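You operate a simulated robot arm through the tools that you are given. There is no shell and no other tool. Be economical: measure what you need, move in short steps, check, and stop when the job is done.

You run a simulated robot arm. Do the job below in one go: nothing can be reset, and whatever is moved stays where it is left.

JOB
Put things in order on the drainboard. At the end: the starch can stands where the silver strainer stood; the silver strainer stands on top of the white heat chart; the grey lint roll from the drainboard stands where the brown stiff brush stood; the brown stiff brush stands where the starch can stood; whatever was shut is shut again. Leave all else as you found it, and nothing knocked over.

Only the result counts: the job must be done as asked and must still hold three seconds after the hand-in. Knocking over, shifting, dropping, spilling or breaking anything else fails it.

ROBOT AND FRAMES
A 7-joint arm with a two-finger parallel gripper, fixed in place. Base frame: the origin is at the foot of the arm, x ahead of it, y to its left, z up; the work surface is at about z = 865. Units: mm, degrees, N and s.
With the tool pointing down near the work surface it reaches from about 300 to 700 mm from the base axis. Its first joint turns from -66.0 to 66.0 degrees. Payload 1.57 kg.
The tool frame sits at the grasp point between the pads (the TCP): z along the fingers, y along the line on which they close. The tips reach 30 mm beyond it. The gripper opens to 110 mm. The fingers are 24 mm wide and 12 mm thick; the gripper's body (48 by 112 mm) begins 78 mm behind the TCP.
Orientation is that of the tool frame in the base frame, as a unit quaternion [x, y, z, w]. With the fingers straight down and closing along the base's y, the tool's x points along the base's -x, its y along +y and its z along -z.

CONTROLS
- The arm moves only by the tool nudge_tool. Its argument "commands" is a list of rows, each an object (a shift or turn left out is 0, a gripper value left out holds the last) with "translation": the shift along the base's x, y, z in units of 150 mm (1.0 is 150 mm), a list of three; "rotation": the turn, a rotation vector about the base's x, y, z in units of 180 degrees (1.0 is 180 degrees), a list of three; "fingers": the opening, from 0 (shut) to 1 (fully open). In form: [{"translation": [x, y, z], "rotation": [wx, wy, wz], "fingers": fingers}, ...]. A call has 1 to 12 rows; each row is the pose to reach, as a shift and turn from the pose commanded when the call began. A call with a number of a shift or a turn outside -1 to 1 is refused whole. Rows are played at 5 a second. More than 50 mm and 8.6 degrees between two rows, or a gripper value outside its range, and nothing of the call is played. Where a pose cannot be reached the arm comes as near as it can. A force on the tool above 40 N (or 10 N above the force at the start of the call, whichever is more), or a blocked arm, ends the call early, and 0.2 s more pass. Each finger travels about 108 mm/s and halts on what it meets, pressing with about 34 N; the grip force reading is that of the motor and also rises with nothing between the fingers. The clock runs only during rows and for 0.2 s after the last one: add rows that repeat a pose to give the fingers time. The reply holds the time, the measured pose of the TCP, the force on the tool along the base axes, the opening and the grip force, in the units named above and with some noise.
- Cameras (640 x 400 px; columns grow to the right, rows downward): "scene" is fixed at [164.8, -399.8, 1402.4]; the picture's right is [0.85, -0.53, 0.00], its down [-0.28, -0.45, -0.85] and it looks along [0.45, 0.72, -0.52] (base axes); focal length 334 px, centre (320, 200). "wrist" rides on the gripper at [-36, 0, -80] in the tool frame; the picture's right is [0.00, -1.00, 0.00], its down [0.97, 0.00, -0.24] and it looks along [0.24, 0.00, 0.97] (tool axes); focal length 218 px, centre (320, 200).
- capture(camera): a new picture of that camera. The clock stands still meanwhile.
- probe_pixels(camera, pixels): for up to 12 pixels [column, row] of the newest picture of that camera ("zoom" is the newest enlarged one), the place [x, y, z] in the base frame of the surface seen there, good to about 3 mm, but the place of the scene camera against the robot may be out by one fixed shift of up to 25 mm in any direction. The clock stands still meanwhile.
- close_up(camera, box): a new picture of the part [left, top, right, bottom] of that camera's present view, enlarged. The clock stands still meanwhile.
- hand_in(): hands the job in; it is judged then, once.

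Work in short steps. Measure before you move; look again where a grasp or a placing could have gone wrong, and mend it. You have 80 turns and 34 pictures in all, those below and enlarged ones among them. Open the gripper and draw the arm clear of the work before you hand the job in, unless the task says otherwise; then end with one line.

The tools are called by a JSON object that holds its "method" and its "body". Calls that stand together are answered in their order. nudge_tool: Moves the arm, as the interface text tells. Its arguments: {"type":"object","properties":{"commands":{"type":"array","items":{"type":"object","properties":{"translation":{"type":"array","items":{"type":"number"}},"rotation":{"type":"array","items":{"type":"number"}},"fingers":{"type":"number"}}}}},"required":["commands"]} The other tools are called the same way: capture (camera) takes a picture; probe_pixels (camera, pixels) gives the place of the surface under pixels of a picture; close_up (camera, box) takes an enlarged picture of a part of a camera's view; hand_in () hands the job in.

At the start:

```text
time: 0.0
tcp_pos: [340.4, -37.6, 1184.7]
ee_rot: [0.001, 1.0, 0.0, 0.0]
wrist_force: [-0.2, 0.5, 0.1]
opening: 110.1
finger_force: 0.0
```

scene: 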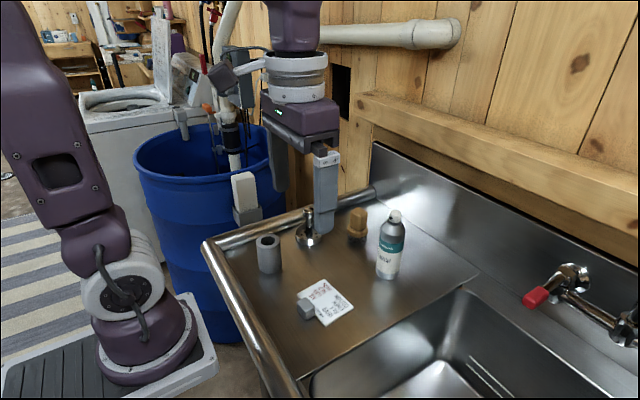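
wrist: 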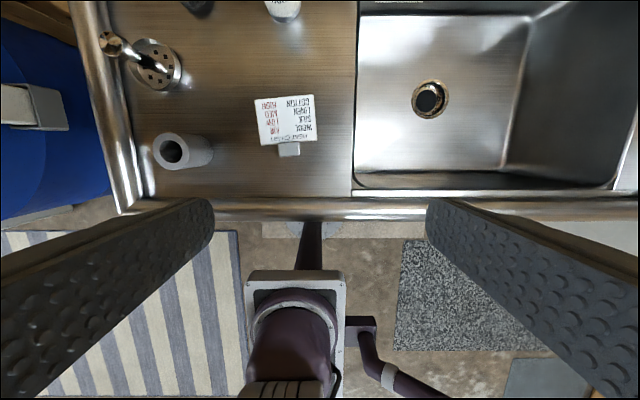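

I start with an enlarged view of the drainboard area (columns 200-480, rows 140-340) to identify the items.

{"method": "close_up", "body": {"camera": "scene", "box": [220, 160, 440, 330]}}

{"method": "close_up", "body": {"camera": "wrist", "box": [80, 0, 360, 220]}}

```text
2.35 times, centred on (330, 245) of scene
```

zoom: 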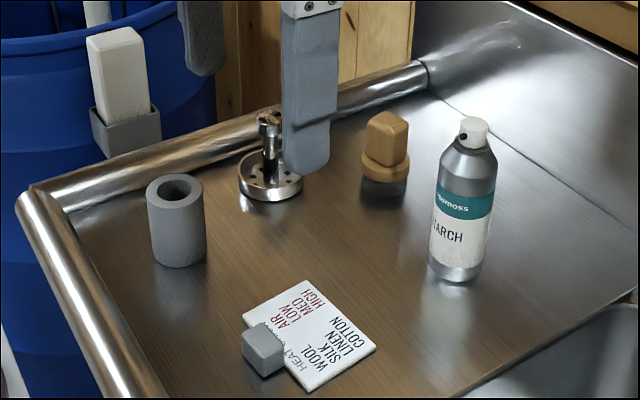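

```text
1.82 times, centred on (220, 110) of wrist
```

zoom: 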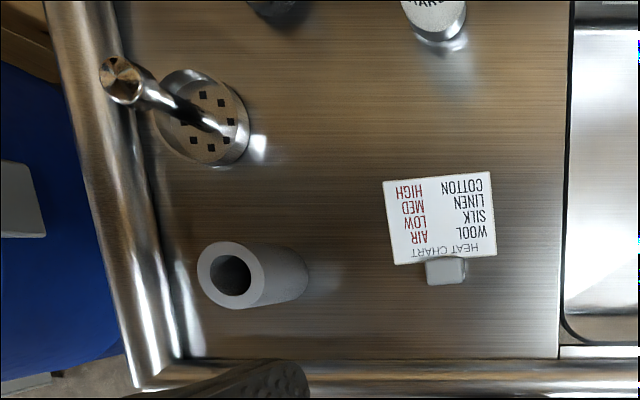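

The wrist view shows the roll (185,150), the strainer (155,65), and the chart (285,122), but cuts off the brush and can. I move the hand about 150 mm forward and 60 mm left at this height to see everything from above.

{"method": "nudge_tool", "body": {"commands": [{"translation": [0.25, 0.1, 0]}, {"translation": [0.5, 0.2, 0]}, {"translation": [0.75, 0.3, 0]}, {"translation": [1.0, 0.4, 0]}, {"translation": [1.0, 0.4, 0]}]}}

{"method": "capture", "body": {"camera": "wrist"}}

{"method": "capture", "body": {"camera": "scene"}}

```text
time: 1.2
tcp_pos: [488.9, 20.9, 1185.8]
ee_rot: [-0.001, 1.0, 0.0, 0.0]
wrist_force: [0.0, 0.1, -0.4]
opening: 110.2
finger_force: 0.1
```

```text
29 pictures are left
```

wrist: 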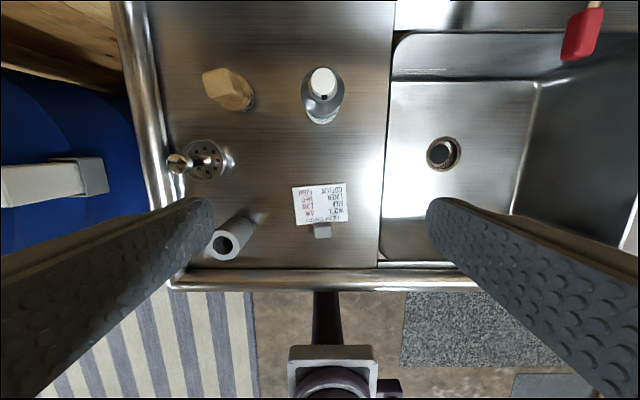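

```text
28 pictures are left
```

scene: 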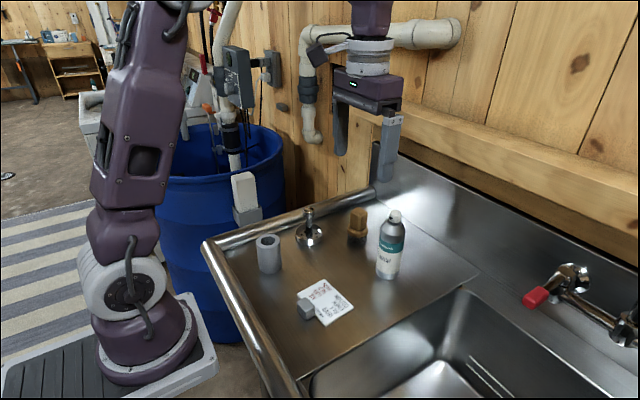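

All items are in view now. I enlarge the region (140-400, 50-290).

{"method": "close_up", "body": {"camera": "wrist", "box": [150, 50, 390, 270]}}

{"method": "close_up", "body": {"camera": "scene", "box": [220, 170, 420, 330]}}

```text
1.82 times, centred on (270, 160) of wrist
```

zoom: 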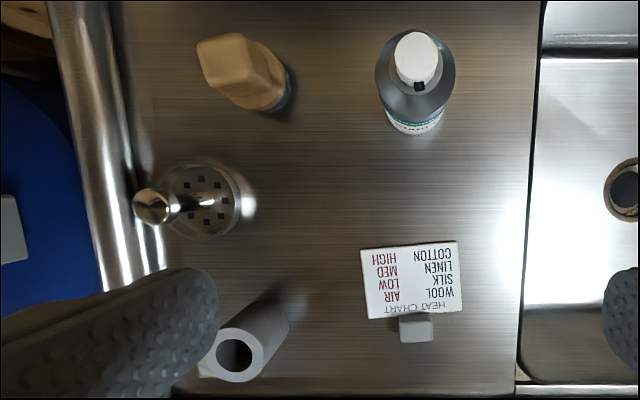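

```text
2.50 times, centred on (320, 250) of scene
```

zoom: 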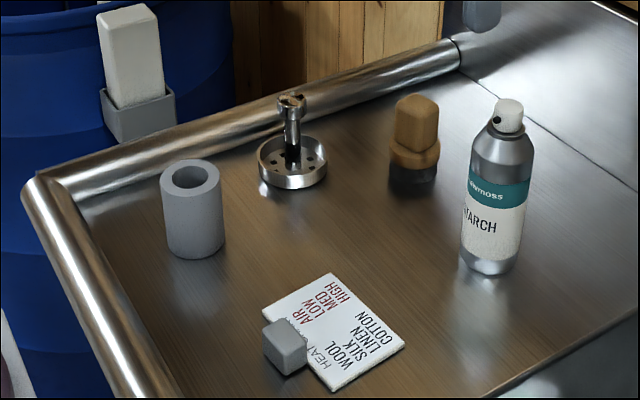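

I measure the items with the wrist camera: can cap, brush, strainer, chart, block and roll at the listed pixels.

{"method": "probe_pixels", "body": {"camera": "wrist", "pixels": [[323, 82], [323, 106], [211, 84], [245, 88], [178, 163], [207, 142], [227, 160], [293, 189], [344, 184], [347, 219], [299, 223], [323, 233]]}}

{"method": "probe_pixels", "body": {"camera": "wrist", "pixels": [[210, 247], [235, 240], [223, 258], [222, 232], [206, 180], [200, 160], [192, 155], [319, 240], [329, 225], [313, 213], [270, 180], [337, 90]]}}

{"method": "probe_pixels", "body": {"camera": "zoom", "pixels": [[193, 170], [292, 98], [260, 170], [324, 165], [292, 187], [410, 100], [415, 155], [415, 180], [437, 155], [510, 102], [286, 330], [340, 335]]}}

```text
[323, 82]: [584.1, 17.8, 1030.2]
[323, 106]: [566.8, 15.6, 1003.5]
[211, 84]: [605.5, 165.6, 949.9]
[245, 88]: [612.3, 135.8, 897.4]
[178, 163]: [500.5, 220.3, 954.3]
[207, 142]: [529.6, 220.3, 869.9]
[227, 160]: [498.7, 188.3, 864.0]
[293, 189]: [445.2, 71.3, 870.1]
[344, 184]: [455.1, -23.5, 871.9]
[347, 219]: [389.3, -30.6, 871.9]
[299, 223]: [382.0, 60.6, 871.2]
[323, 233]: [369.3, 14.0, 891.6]
```

```text
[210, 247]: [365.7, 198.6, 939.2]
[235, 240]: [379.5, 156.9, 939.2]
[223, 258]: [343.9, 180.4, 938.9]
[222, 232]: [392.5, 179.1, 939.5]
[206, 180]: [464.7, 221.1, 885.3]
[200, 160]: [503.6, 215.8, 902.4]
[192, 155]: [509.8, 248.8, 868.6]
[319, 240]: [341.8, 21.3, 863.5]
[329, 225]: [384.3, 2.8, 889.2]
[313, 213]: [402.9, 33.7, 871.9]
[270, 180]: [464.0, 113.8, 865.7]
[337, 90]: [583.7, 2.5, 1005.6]
```

```text
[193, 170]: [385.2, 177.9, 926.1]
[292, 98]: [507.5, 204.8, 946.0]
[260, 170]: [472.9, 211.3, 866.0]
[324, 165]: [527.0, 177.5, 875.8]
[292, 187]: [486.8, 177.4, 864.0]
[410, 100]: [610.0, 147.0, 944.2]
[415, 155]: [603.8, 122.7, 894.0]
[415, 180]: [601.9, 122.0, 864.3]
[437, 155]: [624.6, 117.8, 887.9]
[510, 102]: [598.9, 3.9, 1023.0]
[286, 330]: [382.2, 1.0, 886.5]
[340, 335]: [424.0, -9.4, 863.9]
```

The strainer's post is at about (501,218) with its knob top near z 954 and its disk about 66 mm across. The chart is free at z 871, so the strainer goes first. I move above it for a closer look.

{"method": "nudge_tool", "body": {"commands": [{"translation": [0, 0.3, -0.1]}, {"translation": [0, 0.6, -0.2]}, {"translation": [0, 0.9, -0.3]}, {"translation": [0, 1.0, -0.55]}, {"translation": [0, 1.0, -0.55]}]}}

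{"method": "close_up", "body": {"camera": "wrist", "box": [160, 60, 480, 260]}}

```text
time: 2.4
tcp_pos: [489.6, 171.1, 1100.4]
ee_rot: [-0.001, 1.0, 0.0, 0.0]
wrist_force: [-1.2, 0.2, -0.7]
opening: 110.1
finger_force: 0.0
```

```text
2.00 times, centred on (320, 160) of wrist
```

zoom: 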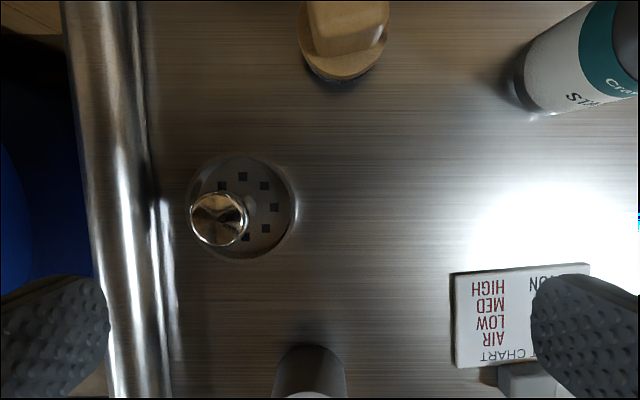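

The knob is at zoom (218,219) on a disk centred near (243,206). I probe knob, disk rim, brush, block and the tube rim.

{"method": "probe_pixels", "body": {"camera": "zoom", "pixels": [[218, 219], [196, 219], [243, 219], [218, 241], [244, 155], [294, 205], [244, 257], [243, 180], [120, 220], [343, 72], [520, 375], [345, 25]]}}

```text
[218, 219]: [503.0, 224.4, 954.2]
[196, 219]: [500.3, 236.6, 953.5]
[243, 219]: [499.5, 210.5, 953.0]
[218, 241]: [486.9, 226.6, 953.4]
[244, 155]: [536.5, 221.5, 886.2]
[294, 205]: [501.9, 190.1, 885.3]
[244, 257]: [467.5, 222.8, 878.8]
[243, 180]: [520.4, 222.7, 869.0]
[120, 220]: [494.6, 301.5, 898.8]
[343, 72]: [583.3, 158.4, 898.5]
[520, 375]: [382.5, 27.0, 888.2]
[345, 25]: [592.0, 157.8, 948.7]
```

The strainer axis is at about (501.5, 224), knob 30 mm wide with its top at z 954. I move over it with the fingers narrowed to 60 mm, staying above z 1000.

{"method": "nudge_tool", "body": {"commands": [{"translation": [0.08, 0.17, -0.1], "fingers": 0.55}, {"translation": [0.08, 0.353, -0.35]}, {"translation": [0.08, 0.353, -0.6]}, {"translation": [0.08, 0.353, -0.6]}]}}

{"method": "capture", "body": {"camera": "wrist"}}

```text
time: 3.4
tcp_pos: [501.3, 226.1, 1011.7]
ee_rot: [0.0, 1.0, 0.0, 0.0]
wrist_force: [0.0, 0.7, -0.6]
opening: 60.3
finger_force: 0.1
```

```text
24 pictures are left
```

wrist: 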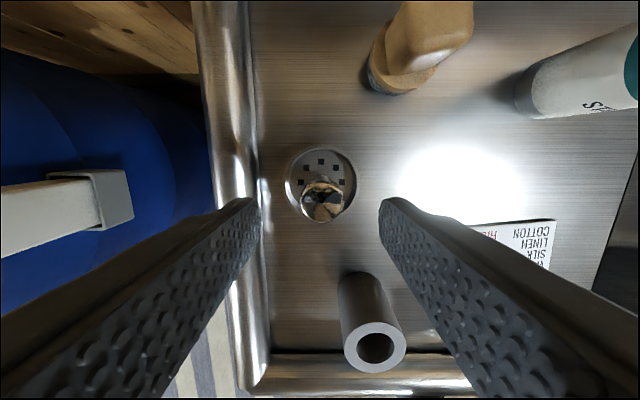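

The knob sits centred between the fingers (column 321). I lower by 75 mm to z≈937 and close.

{"method": "nudge_tool", "body": {"commands": [{"translation": [0, -0.008, -0.25]}, {"translation": [0, -0.008, -0.5]}, {"translation": [0, -0.008, -0.5]}, {"translation": [0, -0.008, -0.5], "fingers": 0.1}, {"translation": [0, -0.008, -0.5], "fingers": 0.1}, {"translation": [0, -0.008, -0.5], "fingers": 0.1}]}}

```text
time: 4.8
tcp_pos: [500.1, 224.8, 935.0]
ee_rot: [0.001, 1.0, 0.0, 0.0]
wrist_force: [0.6, -0.2, 0.2]
opening: 28.0
finger_force: 34.3
```

Gripped (opening 28). I lift 75 mm and carry toward the chart, stopping short above it.

{"method": "nudge_tool", "body": {"commands": [{"translation": [0, 0, 0.25]}, {"translation": [0, 0, 0.5]}, {"translation": [-0.08, -0.25, 0.5]}, {"translation": [-0.16, -0.5, 0.5]}, {"translation": [-0.24, -0.75, 0.5]}, {"translation": [-0.3, -0.95, 0.5]}, {"translation": [-0.3, -0.95, 0.5]}]}}

{"method": "capture", "body": {"camera": "wrist"}}

{"method": "close_up", "body": {"camera": "scene", "box": [260, 230, 380, 340]}}

```text
time: 6.4
tcp_pos: [459.3, 79.4, 1014.2]
ee_rot: [0.0, 1.0, 0.001, -0.001]
wrist_force: [-0.4, -0.2, -0.5]
opening: 28.1
finger_force: 33.8
```

```text
23 pictures are left
```

wrist: 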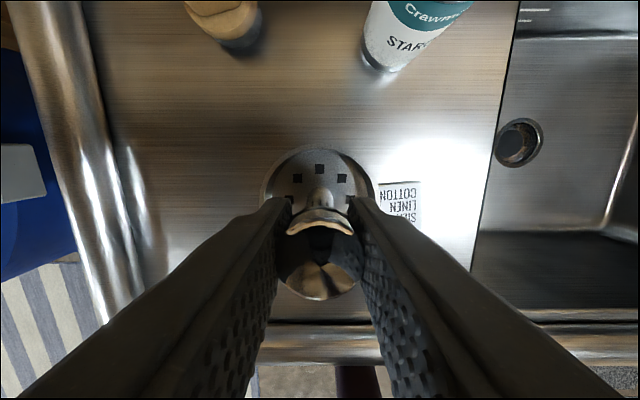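

```text
3.64 times, centred on (320, 285) of scene
```

zoom: 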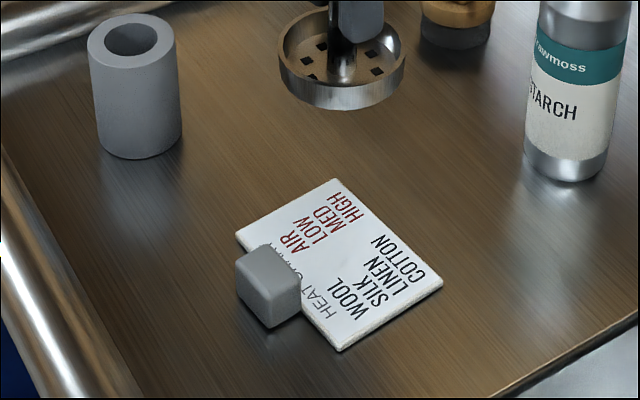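

The chart corners are at zoom (235,235), (335,180), (442,278), (340,350), with the block at (270,290). I probe them to find out whether the block overlaps the chart.

{"method": "probe_pixels", "body": {"camera": "zoom", "pixels": [[239, 235], [335, 183], [438, 278], [340, 346], [242, 259], [266, 246], [298, 276], [272, 292], [300, 300], [268, 322], [298, 312], [237, 290]]}}

```text
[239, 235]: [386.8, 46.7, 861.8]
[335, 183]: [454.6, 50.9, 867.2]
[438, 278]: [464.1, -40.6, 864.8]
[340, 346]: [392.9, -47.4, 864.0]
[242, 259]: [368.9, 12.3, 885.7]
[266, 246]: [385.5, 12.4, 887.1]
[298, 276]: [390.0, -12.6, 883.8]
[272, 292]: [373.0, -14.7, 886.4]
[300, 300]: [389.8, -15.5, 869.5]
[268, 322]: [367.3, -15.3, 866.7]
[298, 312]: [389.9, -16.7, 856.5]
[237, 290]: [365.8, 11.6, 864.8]
```

The block stands on the board against the chart's near edge (x up to ~384), so the chart surface is free. I set the strainer centre at about (424, 20), which keeps ~5 mm from the block, moving over it first and then down.

{"method": "nudge_tool", "body": {"commands": [{"translation": [-0.12, -0.2, 0]}, {"translation": [-0.245, -0.396, 0]}, {"translation": [-0.245, -0.396, 0]}, {"translation": [-0.245, -0.396, -0.2]}, {"translation": [-0.245, -0.396, -0.36]}, {"translation": [-0.245, -0.396, -0.36]}]}}

{"method": "close_up", "body": {"camera": "scene", "box": [260, 230, 380, 340]}}

```text
time: 7.8
tcp_pos: [421.1, 24.4, 957.1]
ee_rot: [0.0, 1.0, 0.0, 0.001]
wrist_force: [0.0, -0.1, -0.4]
opening: 27.8
finger_force: 33.9
```

```text
3.64 times, centred on (320, 285) of scene
```

zoom: 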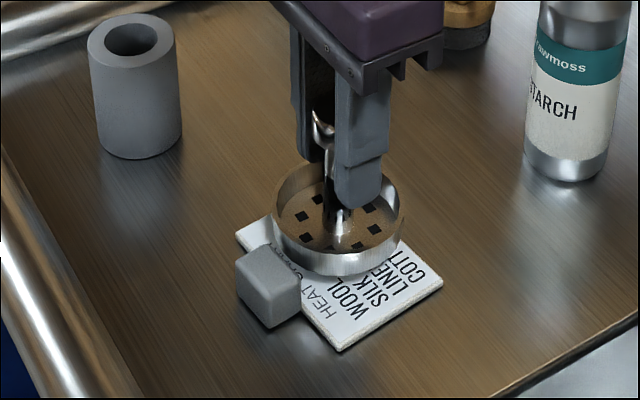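

By command bookkeeping the strainer is at about (420, 22), 14 mm above the chart. I shift +4.5 mm in x, lower 14 mm and check the force.

{"method": "nudge_tool", "body": {"commands": [{"translation": [0.03, -0.01, 0]}, {"translation": [0.03, -0.01, -0.05]}, {"translation": [0.03, -0.01, -0.085]}, {"translation": [0.03, -0.01, -0.095]}, {"translation": [0.03, -0.01, -0.095]}]}}

{"method": "close_up", "body": {"camera": "scene", "box": [260, 230, 380, 340]}}

```text
time: 9.0
tcp_pos: [425.1, 21.0, 941.4]
ee_rot: [0.001, 1.0, 0.001, -0.001]
wrist_force: [0.1, 0.4, -0.6]
opening: 28.2
finger_force: 34.0
```

```text
3.64 times, centred on (320, 285) of scene
```

zoom: 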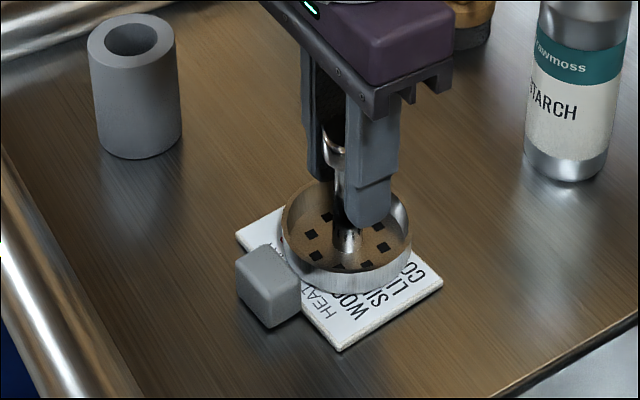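

No contact force yet. I lower another 2 mm in small steps.

{"method": "nudge_tool", "body": {"commands": [{"translation": [0, 0, -0.007]}, {"translation": [0, 0, -0.014]}, {"translation": [0, 0, -0.014]}]}}

```text
time: 9.8
tcp_pos: [425.3, 19.8, 939.9]
ee_rot: [0.001, 1.0, 0.0, 0.0]
wrist_force: [0.2, 0.4, -0.9]
opening: 27.8
finger_force: 33.6
```

{"method": "nudge_tool", "body": {"commands": [{"translation": [0, 0, -0.007]}, {"translation": [0, 0, -0.014]}, {"translation": [0, 0, -0.014]}]}}

```text
time: 10.6
tcp_pos: [424.7, 21.1, 939.5]
ee_rot: [0.0, 1.0, 0.0, 0.001]
wrist_force: [-1.0, 1.0, 21.9]
opening: 28.0
finger_force: 33.4
```

Contact now shows 21.9 N upward, so the strainer is on the chart. I ease up 1 mm, open to 60 mm and rise.

{"method": "nudge_tool", "body": {"commands": [{"translation": [0, 0, 0.007]}, {"translation": [0, 0, 0.007], "fingers": 0.5}, {"translation": [0, 0, 0.007], "fingers": 0.5}, {"translation": [0, 0, 0.007], "fingers": 0.5}, {"translation": [0, 0, 0.3]}, {"translation": [0, 0, 0.6]}, {"translation": [0, 0, 0.9]}, {"translation": [0, 0, 0.9]}]}}

{"method": "capture", "body": {"camera": "wrist"}}

{"method": "close_up", "body": {"camera": "scene", "box": [240, 180, 430, 330]}}

```text
time: 12.4
tcp_pos: [421.5, 19.7, 1072.2]
ee_rot: [0.0, 1.0, 0.0, 0.0]
wrist_force: [0.6, -0.5, 0.6]
opening: 54.9
finger_force: 0.1
```

```text
19 pictures are left
```

wrist: 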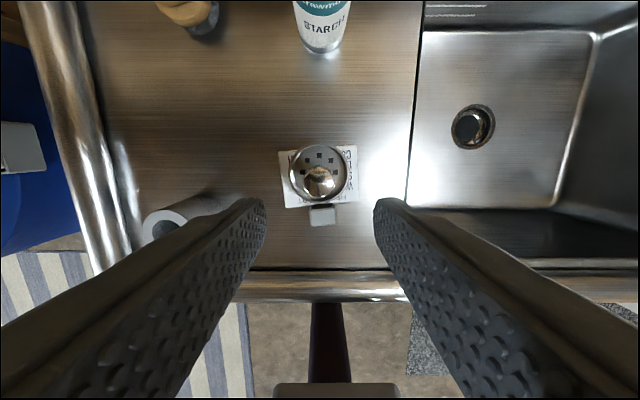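

```text
2.67 times, centred on (335, 255) of scene
```

zoom: 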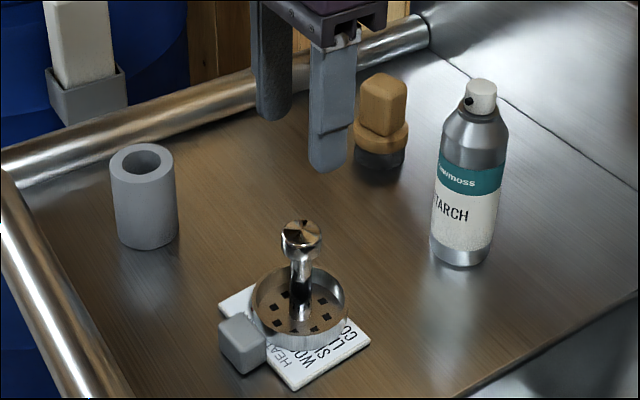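

The strainer stands on the chart, upright and clear of the block. Next is the can near (584,18): I move up and forward to look at it from above.

{"method": "nudge_tool", "body": {"commands": [{"translation": [0, 0, 0.3], "fingers": 0.9}, {"translation": [0.25, 0, 0.5]}, {"translation": [0.5, -0.02, 0.6]}, {"translation": [0.75, -0.02, 0.7]}, {"translation": [1.0, -0.02, 0.7]}, {"translation": [1.0, -0.02, 0.7]}]}}

{"method": "capture", "body": {"camera": "wrist"}}

```text
time: 13.8
tcp_pos: [572.8, 16.6, 1176.6]
ee_rot: [-0.001, 1.0, 0.0, 0.0]
wrist_force: [0.0, 0.2, -0.9]
opening: 99.1
finger_force: 0.0
```

```text
17 pictures are left
```

wrist: 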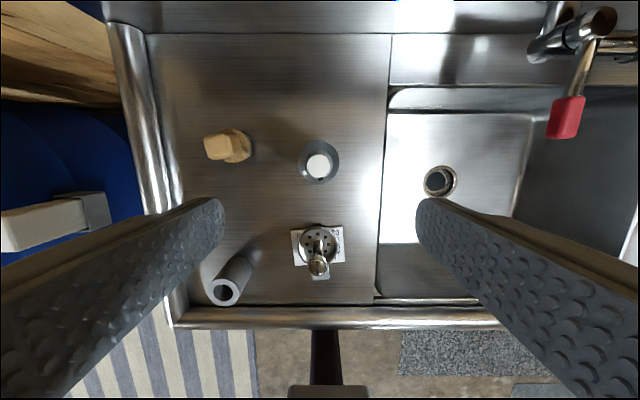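

The can's shoulder circle is centred near (319,162) and its cap at (319,167); the brush is at (228,146). I probe both.

{"method": "probe_pixels", "body": {"camera": "wrist", "pixels": [[319, 167], [309, 167], [329, 167], [301, 162], [337, 162], [319, 143], [319, 181], [219, 135], [206, 147], [219, 159], [240, 158], [250, 148]]}}

{"method": "probe_pixels", "body": {"camera": "zoom", "pixels": [[460, 240], [435, 235], [490, 240], [470, 150], [382, 165], [382, 135], [358, 130], [406, 130], [382, 110], [362, 100], [405, 100], [383, 80]]}}

```text
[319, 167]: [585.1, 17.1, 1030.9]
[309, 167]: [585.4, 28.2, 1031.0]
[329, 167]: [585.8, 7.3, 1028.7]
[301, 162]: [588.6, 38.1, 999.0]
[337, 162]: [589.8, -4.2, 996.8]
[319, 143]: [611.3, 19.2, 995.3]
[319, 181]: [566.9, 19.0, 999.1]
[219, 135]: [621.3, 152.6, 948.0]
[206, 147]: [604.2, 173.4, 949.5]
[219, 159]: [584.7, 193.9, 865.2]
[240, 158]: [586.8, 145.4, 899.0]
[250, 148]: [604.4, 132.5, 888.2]
```

```text
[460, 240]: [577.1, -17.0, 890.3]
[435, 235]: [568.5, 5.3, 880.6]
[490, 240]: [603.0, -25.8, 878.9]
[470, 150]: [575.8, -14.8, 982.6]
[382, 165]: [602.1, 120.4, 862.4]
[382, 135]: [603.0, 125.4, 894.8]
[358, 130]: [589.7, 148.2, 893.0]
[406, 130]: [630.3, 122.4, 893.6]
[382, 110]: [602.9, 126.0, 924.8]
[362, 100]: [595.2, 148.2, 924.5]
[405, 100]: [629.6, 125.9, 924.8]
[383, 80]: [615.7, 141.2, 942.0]
```

The can's axis is at about (586.5, 17.5), radius ~26, cap top at 1031. I move over it and lower to z≈1050 so the tips are just beside the cap, then check.

{"method": "nudge_tool", "body": {"commands": [{"translation": [0.076, 0, 0], "fingers": 0.9}, {"translation": [0.076, 0, -0.3]}, {"translation": [0.076, 0, -0.6]}, {"translation": [0.076, 0, -0.87]}, {"translation": [0.076, 0, -0.87]}]}}

{"method": "capture", "body": {"camera": "wrist"}}

```text
time: 15.0
tcp_pos: [585.2, 17.8, 1047.2]
ee_rot: [-0.001, 1.0, -0.001, 0.0]
wrist_force: [-0.3, 0.6, 1.0]
opening: 98.8
finger_force: 0.0
```

```text
16 pictures are left
```

wrist: 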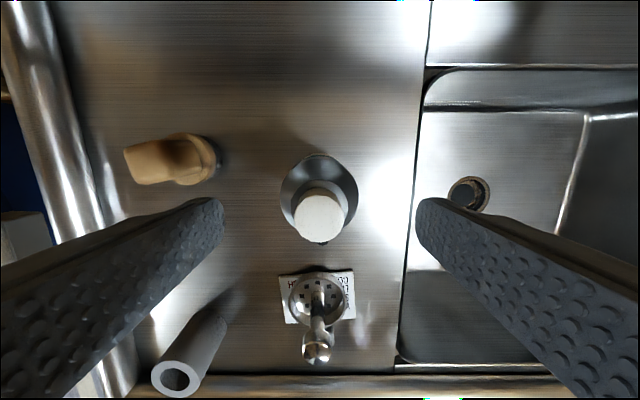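

The can is centred between the fingers. I lower to z≈967 and close on the body.

{"method": "nudge_tool", "body": {"commands": [{"translation": [0, 0, -0.2]}, {"translation": [0, 0, -0.4]}, {"translation": [0, 0, -0.55]}, {"translation": [0, 0, -0.55]}, {"translation": [0, 0, -0.55], "fingers": 0.35}, {"translation": [0, 0, -0.55], "fingers": 0.35}, {"translation": [0, 0, -0.55], "fingers": 0.35}]}}

```text
time: 16.6
tcp_pos: [586.2, 18.3, 965.0]
ee_rot: [0.0, 1.0, -0.001, -0.001]
wrist_force: [-0.1, -0.4, 0.2]
opening: 51.0
finger_force: 33.9
```

Gripped (51 mm). I lift 105 mm and start the carry toward (501.5, 224), passing on the near side of the brush.

{"method": "nudge_tool", "body": {"commands": [{"translation": [0, 0, 0.2]}, {"translation": [0, 0, 0.45]}, {"translation": [0, 0, 0.7]}, {"translation": [-0.28, 0.1, 0.7]}, {"translation": [-0.567, 0.2, 0.7]}, {"translation": [-0.567, 0.5, 0.7]}, {"translation": [-0.567, 0.8, 0.7]}, {"translation": [-0.567, 1.0, 0.7]}, {"translation": [-0.567, 1.0, 0.7]}]}}

```text
time: 18.6
tcp_pos: [501.8, 167.9, 1065.3]
ee_rot: [0.0, 1.0, -0.001, -0.001]
wrist_force: [0.5, 0.2, -2.9]
opening: 51.0
finger_force: 34.1
```

Next I shift the last 56 mm in y and lower 98 mm, stopping just above the board.

{"method": "nudge_tool", "body": {"commands": [{"translation": [0, 0.19, 0]}, {"translation": [0, 0.375, 0]}, {"translation": [0, 0.375, 0]}, {"translation": [0, 0.375, -0.25]}, {"translation": [0, 0.375, -0.5]}, {"translation": [0, 0.375, -0.63]}, {"translation": [0, 0.375, -0.65]}, {"translation": [0, 0.375, -0.65]}]}}

{"method": "close_up", "body": {"camera": "scene", "box": [240, 170, 400, 300]}}

```text
time: 20.4
tcp_pos: [500.4, 224.2, 974.7]
ee_rot: [0.0, 1.0, 0.001, 0.0]
wrist_force: [-0.2, 0.5, -3.7]
opening: 50.9
finger_force: 33.5
```

```text
3.08 times, centred on (320, 235) of scene
```

zoom: 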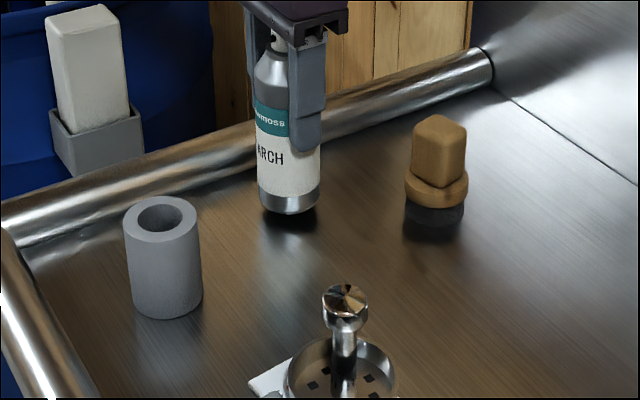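

The can is a few millimetres above the old strainer spot. I lower in 1-1.5 mm steps until contact.

{"method": "nudge_tool", "body": {"commands": [{"translation": [0, 0, -0.01]}, {"translation": [0, 0, -0.02]}, {"translation": [0, 0, -0.03]}, {"translation": [0, 0, -0.038]}, {"translation": [0, 0, -0.044]}, {"translation": [0, 0, -0.044]}]}}

```text
time: 21.8
tcp_pos: [500.5, 224.8, 967.0]
ee_rot: [0.001, 1.0, 0.0, 0.0]
wrist_force: [-0.1, 0.2, -2.9]
opening: 50.7
finger_force: 34.2
```

{"method": "nudge_tool", "body": {"commands": [{"translation": [0, 0, -0.006]}, {"translation": [0, 0, -0.012]}, {"translation": [0, 0, -0.012]}]}}

```text
time: 22.6
tcp_pos: [501.0, 222.7, 967.0]
ee_rot: [0.0, 1.0, 0.0, 0.0]
wrist_force: [0.2, -0.3, -3.5]
opening: 50.8
finger_force: 33.8
```

Still hanging (-3.5 N). I lower 1.5 mm more.

{"method": "nudge_tool", "body": {"commands": [{"translation": [0, 0, -0.005]}, {"translation": [0, 0, -0.01]}, {"translation": [0, 0, -0.01]}]}}

```text
time: 23.4
tcp_pos: [500.3, 222.9, 963.6]
ee_rot: [0.0, 1.0, 0.0, 0.0]
wrist_force: [-3.6, -0.2, 4.4]
opening: 50.8
finger_force: 34.0
```

The force is now +4.4 N, so the can is on the board. I open to about 80 mm and rise straight up well over the cap.

{"method": "nudge_tool", "body": {"commands": [{"translation": [0, 0, 0.002], "fingers": 0.72}, {"translation": [0, 0, 0.002], "fingers": 0.72}, {"translation": [0, 0, 0.002], "fingers": 0.72}, {"translation": [0, 0, 0.25]}, {"translation": [0, 0, 0.5]}, {"translation": [0, 0, 0.75]}, {"translation": [0, 0, 1.0]}, {"translation": [0, 0, 1.0]}]}}

{"method": "capture", "body": {"camera": "scene"}}

```text
time: 25.2
tcp_pos: [500.3, 225.3, 1114.2]
ee_rot: [-0.001, 1.0, 0.0, -0.001]
wrist_force: [-0.4, 0.1, -0.7]
opening: 79.0
finger_force: 0.0
```

```text
14 pictures are left
```

scene: 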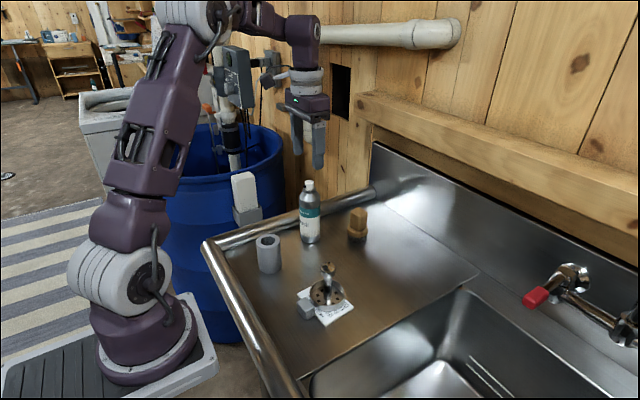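

The can stands at the old strainer spot. Next is the brush near (606,150): I move over it and look down.

{"method": "nudge_tool", "body": {"commands": [{"translation": [0.25, -0.15, 0]}, {"translation": [0.5, -0.3, 0]}, {"translation": [0.69, -0.49, 0]}, {"translation": [0.69, -0.49, -0.2]}, {"translation": [0.69, -0.49, -0.2]}]}}

{"method": "close_up", "body": {"camera": "wrist", "box": [200, 80, 440, 240]}}

```text
time: 26.4
tcp_pos: [600.5, 153.1, 1082.5]
ee_rot: [0.001, 1.0, 0.0, 0.0]
wrist_force: [-1.0, 1.0, -0.3]
opening: 79.2
finger_force: 0.2
```

```text
2.50 times, centred on (320, 160) of wrist
```

zoom: 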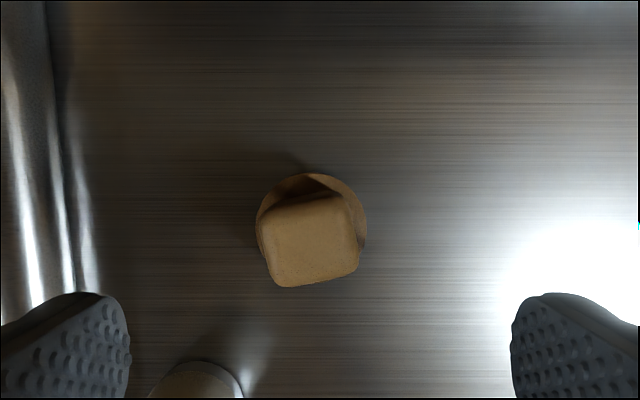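

The handle is a rounded square turned about 8° with its centre near zoom (312,240). I probe its edges and the collar.

{"method": "probe_pixels", "body": {"camera": "zoom", "pixels": [[310, 240], [264, 220], [276, 284], [346, 196], [357, 273], [309, 202], [268, 245], [353, 233], [316, 282], [310, 177], [364, 225], [260, 215]]}}

```text
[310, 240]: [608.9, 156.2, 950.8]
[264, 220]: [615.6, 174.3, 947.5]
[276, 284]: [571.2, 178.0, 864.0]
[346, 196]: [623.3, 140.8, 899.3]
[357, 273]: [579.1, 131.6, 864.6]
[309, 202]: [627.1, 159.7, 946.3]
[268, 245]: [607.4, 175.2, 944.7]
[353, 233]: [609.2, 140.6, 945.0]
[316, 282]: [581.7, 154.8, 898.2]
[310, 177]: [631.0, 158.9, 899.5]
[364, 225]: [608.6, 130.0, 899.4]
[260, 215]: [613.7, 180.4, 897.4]
```

The handle centre is about (608,157), 36 mm wide, standing on a collar whose top is at z 899. I turn the tool 8°, lower to z≈936 and close.

{"method": "nudge_tool", "body": {"commands": [{"translation": [0.018, 0.043, 0], "rotation": [0, 0, 0.023]}, {"translation": [0.018, 0.043, -0.1], "rotation": [0, 0, 0.046]}, {"translation": [0.018, 0.043, -0.4], "rotation": [0, 0, 0.046]}, {"translation": [0.018, 0.043, -0.7], "rotation": [0, 0, 0.046]}, {"translation": [0.018, 0.043, -0.985], "rotation": [0, 0, 0.046]}, {"translation": [0.018, 0.043, -0.985], "rotation": [0, 0, 0.046]}, {"translation": [0.018, 0.043, -0.985], "rotation": [0, 0, 0.046], "fingers": 0.2}, {"translation": [0.018, 0.043, -0.985], "rotation": [0, 0, 0.046], "fingers": 0.2}, {"translation": [0.018, 0.043, -0.985], "rotation": [0, 0, 0.046], "fingers": 0.2}]}}

```text
time: 28.4
tcp_pos: [602.7, 154.4, 935.9]
ee_rot: [-0.071, 0.997, 0.0, 0.0]
wrist_force: [-0.7, -0.4, 0.6]
opening: 37.5
finger_force: 34.0
```

Gripped squarely (37.5 mm). I lift 60 mm, carry by (-20, -138.5) to the old can spot, and lower to just above the board.

{"method": "nudge_tool", "body": {"commands": [{"translation": [0, 0, 0.2]}, {"translation": [0, 0, 0.4]}, {"translation": [-0.04, -0.25, 0.4]}, {"translation": [-0.08, -0.55, 0.4]}, {"translation": [-0.135, -0.8, 0.4]}, {"translation": [-0.135, -0.923, 0.4]}, {"translation": [-0.135, -0.923, 0.4]}, {"translation": [-0.135, -0.923, 0.2]}, {"translation": [-0.135, -0.923, 0.05]}, {"translation": [-0.135, -0.923, 0.02]}, {"translation": [-0.135, -0.923, 0.02]}]}}

{"method": "close_up", "body": {"camera": "scene", "box": [280, 170, 440, 300]}}

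```text
time: 30.8
tcp_pos: [587.0, 17.4, 939.5]
ee_rot: [-0.071, 0.997, -0.001, 0.0]
wrist_force: [-0.1, 0.6, -2.2]
opening: 37.7
finger_force: 34.5
```

```text
3.08 times, centred on (360, 235) of scene
```

zoom: 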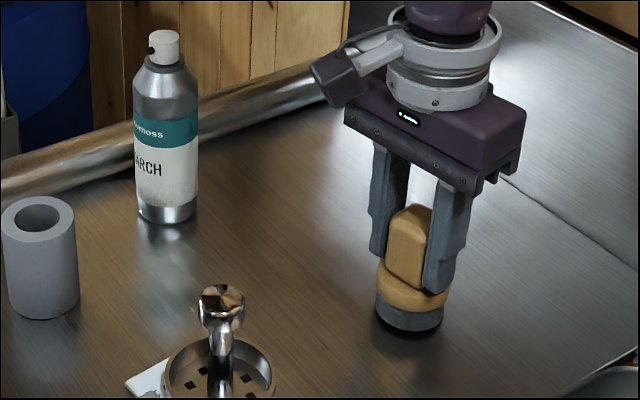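

The brush hangs just over the old can spot at (587,17). I lower in small steps to contact.

{"method": "nudge_tool", "body": {"commands": [{"translation": [0, 0, -0.008]}, {"translation": [0, 0, -0.016]}, {"translation": [0, 0, -0.022]}, {"translation": [0, 0, -0.022]}]}}

```text
time: 31.8
tcp_pos: [586.8, 18.1, 937.3]
ee_rot: [-0.072, 0.997, 0.0, 0.0]
wrist_force: [0.0, 0.1, -0.9]
opening: 37.4
finger_force: 34.0
```

Weight is perhaps starting to transfer (-0.9 N). I lower 1 mm more.

{"method": "nudge_tool", "body": {"commands": [{"translation": [0, 0, -0.007]}, {"translation": [0, 0, -0.007]}]}}

```text
time: 32.4
tcp_pos: [587.0, 16.4, 934.9]
ee_rot: [-0.071, 0.997, 0.0, 0.0]
wrist_force: [-0.1, -0.4, -2.3]
opening: 37.4
finger_force: 33.8
```

{"method": "nudge_tool", "body": {"commands": [{"translation": [0, 0, -0.006]}, {"translation": [0, 0, -0.011]}, {"translation": [0, 0, -0.011]}]}}

```text
time: 33.2
tcp_pos: [587.9, 16.7, 934.6]
ee_rot: [-0.071, 0.998, 0.0, 0.0]
wrist_force: [-3.6, 0.7, 12.5]
opening: 37.2
finger_force: 34.5
```

Contact at 12.5 N. I ease up slightly, open, rise, and turn the tool back.

{"method": "nudge_tool", "body": {"commands": [{"translation": [0, 0, 0.005], "fingers": 0.62}, {"translation": [0, 0, 0.005], "fingers": 0.62}, {"translation": [0, 0, 0.005], "fingers": 0.62}, {"translation": [0, 0, 0.25]}, {"translation": [0, 0, 0.5]}, {"translation": [0, 0, 0.75], "rotation": [0, 0, -0.023]}, {"translation": [0, 0, 0.9], "rotation": [0, 0, -0.046]}, {"translation": [0, 0, 0.9], "rotation": [0, 0, -0.046]}]}}

{"method": "capture", "body": {"camera": "wrist"}}

```text
time: 35.0
tcp_pos: [587.1, 17.1, 1066.0]
ee_rot: [0.0, 1.0, 0.001, 0.0]
wrist_force: [-0.1, 0.3, -1.2]
opening: 68.3
finger_force: 0.0
```

```text
11 pictures are left
```

wrist: 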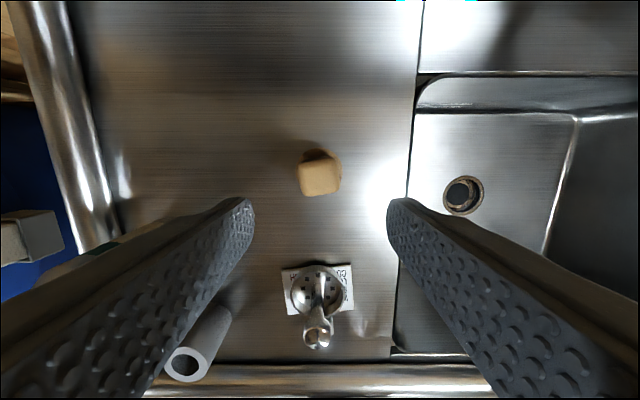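

The brush stands upright at the old can spot. Now the lint roll at about (368,178): I travel toward it at a raised height, in two legs.

{"method": "nudge_tool", "body": {"commands": [{"translation": [-0.2, 0.1, 0.2]}, {"translation": [-0.45, 0.2, 0.2]}, {"translation": [-0.7, 0.3, 0.2]}, {"translation": [-0.95, 0.4, 0.2]}, {"translation": [-1.0, 0.6, 0.2]}, {"translation": [-1.0, 0.6, 0.2]}]}}

{"method": "nudge_tool", "body": {"commands": [{"translation": [-0.25, 0.15, 0], "fingers": 0.8}, {"translation": [-0.46, 0.35, 0]}, {"translation": [-0.46, 0.463, 0]}, {"translation": [-0.46, 0.463, 0]}]}}

{"method": "capture", "body": {"camera": "wrist"}}

```text
time: 36.4
tcp_pos: [438.6, 107.4, 1099.3]
ee_rot: [0.001, 1.0, 0.0, 0.0]
wrist_force: [0.4, -0.4, 0.4]
opening: 68.5
finger_force: 0.0
```

```text
time: 37.4
tcp_pos: [367.2, 176.3, 1099.2]
ee_rot: [0.001, 1.0, 0.0, 0.0]
wrist_force: [-0.6, -0.1, -0.4]
opening: 87.8
finger_force: 0.1
```

```text
10 pictures are left
```

wrist: 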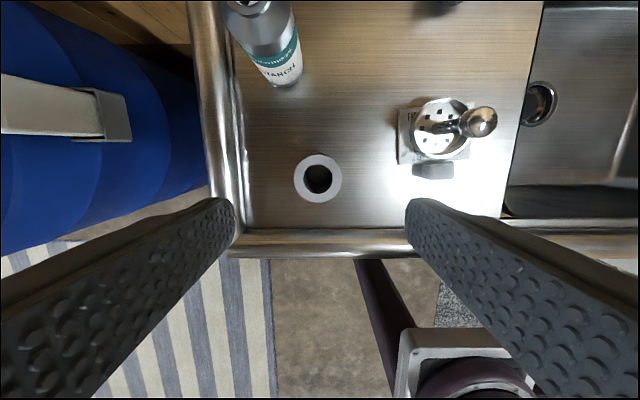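

The roll is at (318,178). I probe its rim and also check the block, chart and can positions.

{"method": "probe_pixels", "body": {"camera": "wrist", "pixels": [[297, 178], [339, 178], [318, 157], [318, 198], [433, 165], [433, 176], [400, 110], [402, 161], [445, 100], [479, 122]]}}

```text
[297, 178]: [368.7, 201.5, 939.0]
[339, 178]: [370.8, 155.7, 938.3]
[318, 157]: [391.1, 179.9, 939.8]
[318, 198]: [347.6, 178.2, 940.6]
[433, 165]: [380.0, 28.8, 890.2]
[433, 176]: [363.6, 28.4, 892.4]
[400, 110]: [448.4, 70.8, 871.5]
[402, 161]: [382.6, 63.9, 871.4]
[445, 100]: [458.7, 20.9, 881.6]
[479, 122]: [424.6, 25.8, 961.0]
```

The roll axis is at (369.5, 178.7), about 50 mm across with its top at z 939, and the chart is unmoved. I lower over it.

{"method": "nudge_tool", "body": {"commands": [{"translation": [0.007, 0.004, -0.2]}, {"translation": [0.007, 0.004, -0.5]}, {"translation": [0.007, 0.004, -0.8]}, {"translation": [0.007, 0.004, -0.8]}]}}

{"method": "nudge_tool", "body": {"commands": [{"translation": [0, 0, -0.2]}, {"translation": [0, 0, -0.42]}, {"translation": [0, 0, -0.42]}, {"translation": [0, 0, -0.42], "fingers": 0.35}, {"translation": [0, 0, -0.42], "fingers": 0.35}, {"translation": [0, 0, -0.42], "fingers": 0.35}]}}

```text
time: 38.4
tcp_pos: [369.8, 178.7, 978.3]
ee_rot: [0.001, 1.0, 0.0, -0.001]
wrist_force: [0.0, -0.1, 0.4]
opening: 88.1
finger_force: 0.0
```

```text
time: 39.8
tcp_pos: [367.8, 180.2, 914.6]
ee_rot: [0.0, 1.0, 0.0, -0.001]
wrist_force: [-1.0, 0.5, 1.0]
opening: 51.9
finger_force: 33.9
```

Gripped (52 mm). I lift 90 mm and carry along y≈115, keeping well between the can and the strainer.

{"method": "nudge_tool", "body": {"commands": [{"translation": [0, 0, 0.2]}, {"translation": [0, 0, 0.4]}, {"translation": [0, 0, 0.6]}, {"translation": [0.05, -0.25, 0.6]}, {"translation": [0.1, -0.424, 0.6]}, {"translation": [0.4, -0.424, 0.6]}, {"translation": [0.7, -0.424, 0.6]}, {"translation": [1.0, -0.424, 0.6]}, {"translation": [1.0, -0.424, 0.6]}]}}

{"method": "nudge_tool", "body": {"commands": [{"translation": [0.3, 0, 0]}, {"translation": [0.583, 0, 0]}, {"translation": [0.583, 0.14, 0]}, {"translation": [0.583, 0.273, 0]}, {"translation": [0.583, 0.273, 0]}, {"translation": [0.583, 0.273, -0.25]}, {"translation": [0.583, 0.273, -0.5]}, {"translation": [0.583, 0.273, -0.57]}, {"translation": [0.583, 0.273, -0.57]}]}}

{"method": "capture", "body": {"camera": "scene"}}

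```text
time: 41.8
tcp_pos: [518.3, 114.6, 1004.7]
ee_rot: [0.0, 1.0, 0.0, 0.0]
wrist_force: [-0.6, -1.0, -0.9]
opening: 50.8
finger_force: 34.4
```

```text
time: 43.8
tcp_pos: [605.0, 156.6, 918.7]
ee_rot: [0.0, 1.0, 0.0, 0.001]
wrist_force: [-0.3, -0.3, -0.4]
opening: 50.7
finger_force: 33.9
```

```text
9 pictures are left
```

scene: 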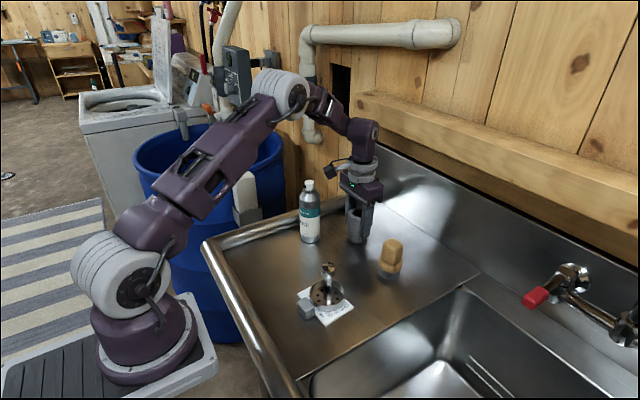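

The roll is about 4 mm above the old brush spot. I lower in small steps to contact.

{"method": "nudge_tool", "body": {"commands": [{"translation": [0, 0, -0.01]}, {"translation": [0, 0, -0.02]}, {"translation": [0, 0, -0.028]}, {"translation": [0, 0, -0.034]}, {"translation": [0, 0, -0.034]}]}}

```text
time: 45.0
tcp_pos: [605.4, 154.5, 916.7]
ee_rot: [0.0, 1.0, -0.001, 0.001]
wrist_force: [-6.8, -1.8, 22.3]
opening: 51.1
finger_force: 33.5
```

Contact at 22 N. I ease up 0.8 mm, open, and rise.

{"method": "nudge_tool", "body": {"commands": [{"translation": [0, 0, 0.006]}, {"translation": [0, 0, 0.006], "fingers": 0.75}, {"translation": [0, 0, 0.006], "fingers": 0.75}, {"translation": [0, 0, 0.006], "fingers": 0.75}, {"translation": [0, 0, 0.25]}, {"translation": [0, 0, 0.5]}, {"translation": [0, 0, 0.75]}, {"translation": [0, 0, 1.0]}, {"translation": [-0.2, -0.15, 1.0]}, {"translation": [-0.2, -0.15, 1.0]}]}}

{"method": "capture", "body": {"camera": "wrist"}}

{"method": "close_up", "body": {"camera": "scene", "box": [220, 160, 440, 330]}}

```text
time: 47.2
tcp_pos: [571.6, 135.4, 1067.4]
ee_rot: [0.001, 1.0, 0.0, 0.0]
wrist_force: [0.1, 0.5, 1.4]
opening: 82.7
finger_force: 0.1
```

```text
8 pictures are left
```

wrist: 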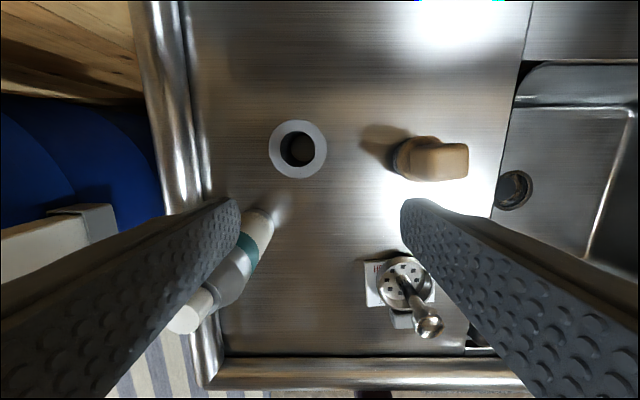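

```text
2.35 times, centred on (330, 245) of scene
```

zoom: 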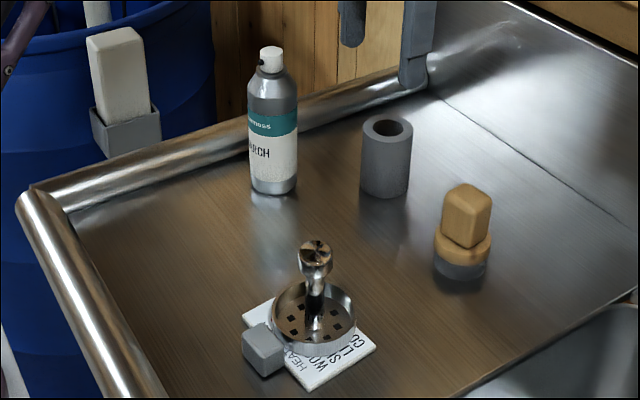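

Everything stands upright. I verify the roll rim, brush and can cap positions by probing.

{"method": "probe_pixels", "body": {"camera": "wrist", "pixels": [[273, 149], [322, 149], [297, 125], [297, 173], [435, 162], [397, 155]]}}

{"method": "probe_pixels", "body": {"camera": "zoom", "pixels": [[271, 58], [273, 180], [459, 260], [467, 215], [262, 337]]}}

```text
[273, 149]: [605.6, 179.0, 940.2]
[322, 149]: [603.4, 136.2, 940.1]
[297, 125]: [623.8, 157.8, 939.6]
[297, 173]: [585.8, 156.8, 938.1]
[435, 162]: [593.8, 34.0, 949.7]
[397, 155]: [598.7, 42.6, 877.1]
```

```text
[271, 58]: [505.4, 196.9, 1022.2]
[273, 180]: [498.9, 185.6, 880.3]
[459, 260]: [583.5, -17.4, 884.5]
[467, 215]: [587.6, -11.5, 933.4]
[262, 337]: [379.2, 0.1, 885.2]
```

Roll centre (605,157), brush and can match their targets within a few mm. I raise the arm clear before handing in.

{"method": "nudge_tool", "body": {"commands": [{"translation": [0, 0, 0.3], "fingers": 1.0}, {"translation": [0, 0, 0.6]}, {"translation": [-0.2, -0.2, 0.8]}, {"translation": [-0.45, -0.4, 0.8]}, {"translation": [-0.7, -0.6, 0.8]}, {"translation": [-0.95, -0.8, 0.8]}, {"translation": [-0.95, -0.8, 0.8]}]}}

{"method": "capture", "body": {"camera": "scene"}}

```text
refused: row 3 steps farther than a row can; nothing moved
```

```text
6 pictures are left
```

scene: 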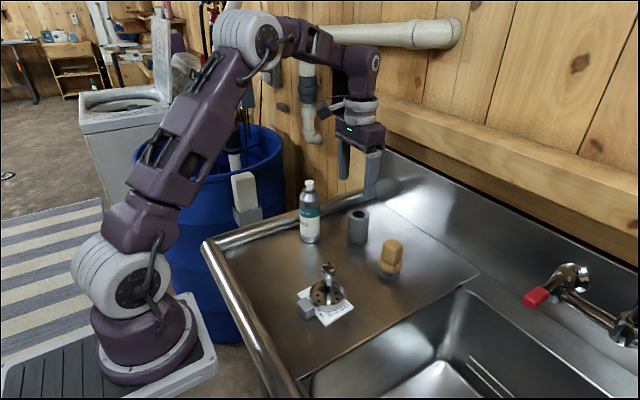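

That call was refused because one step was too long. I repeat it with shorter steps.

{"method": "nudge_tool", "body": {"commands": [{"translation": [0, 0, 0.3], "fingers": 1.0}, {"translation": [0, 0, 0.6]}, {"translation": [0, 0, 0.8]}, {"translation": [-0.2, -0.15, 0.8]}, {"translation": [-0.4, -0.3, 0.8]}, {"translation": [-0.6, -0.45, 0.8]}, {"translation": [-0.8, -0.6, 0.8]}, {"translation": [-0.8, -0.6, 0.8]}]}}

{"method": "capture", "body": {"camera": "scene"}}

```text
time: 49.0
tcp_pos: [455.1, 45.5, 1184.3]
ee_rot: [0.0, 1.0, 0.0, -0.001]
wrist_force: [-0.1, -0.6, 0.3]
opening: 110.0
finger_force: 0.0
```

```text
5 pictures are left
```

scene: 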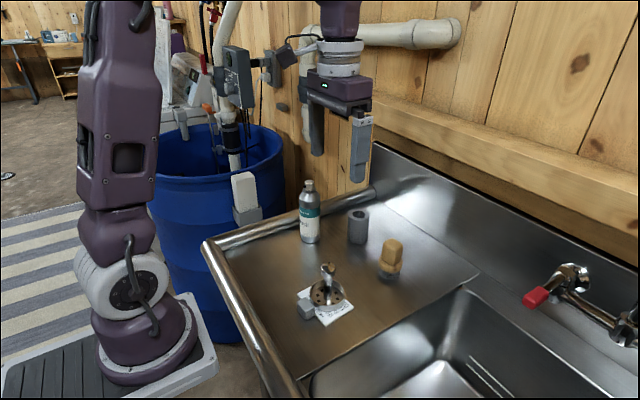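

The arm is clear with the gripper open, and all items stand in their places. I hand in.

{"method": "hand_in", "body": {}}

```text
The job is handed in.
```

The job is handed in: the can, strainer, brush and lint roll each stand upright where you asked, within a few millimetres by the last measurements. I found nothing shut that needed opening, and nothing else was moved.
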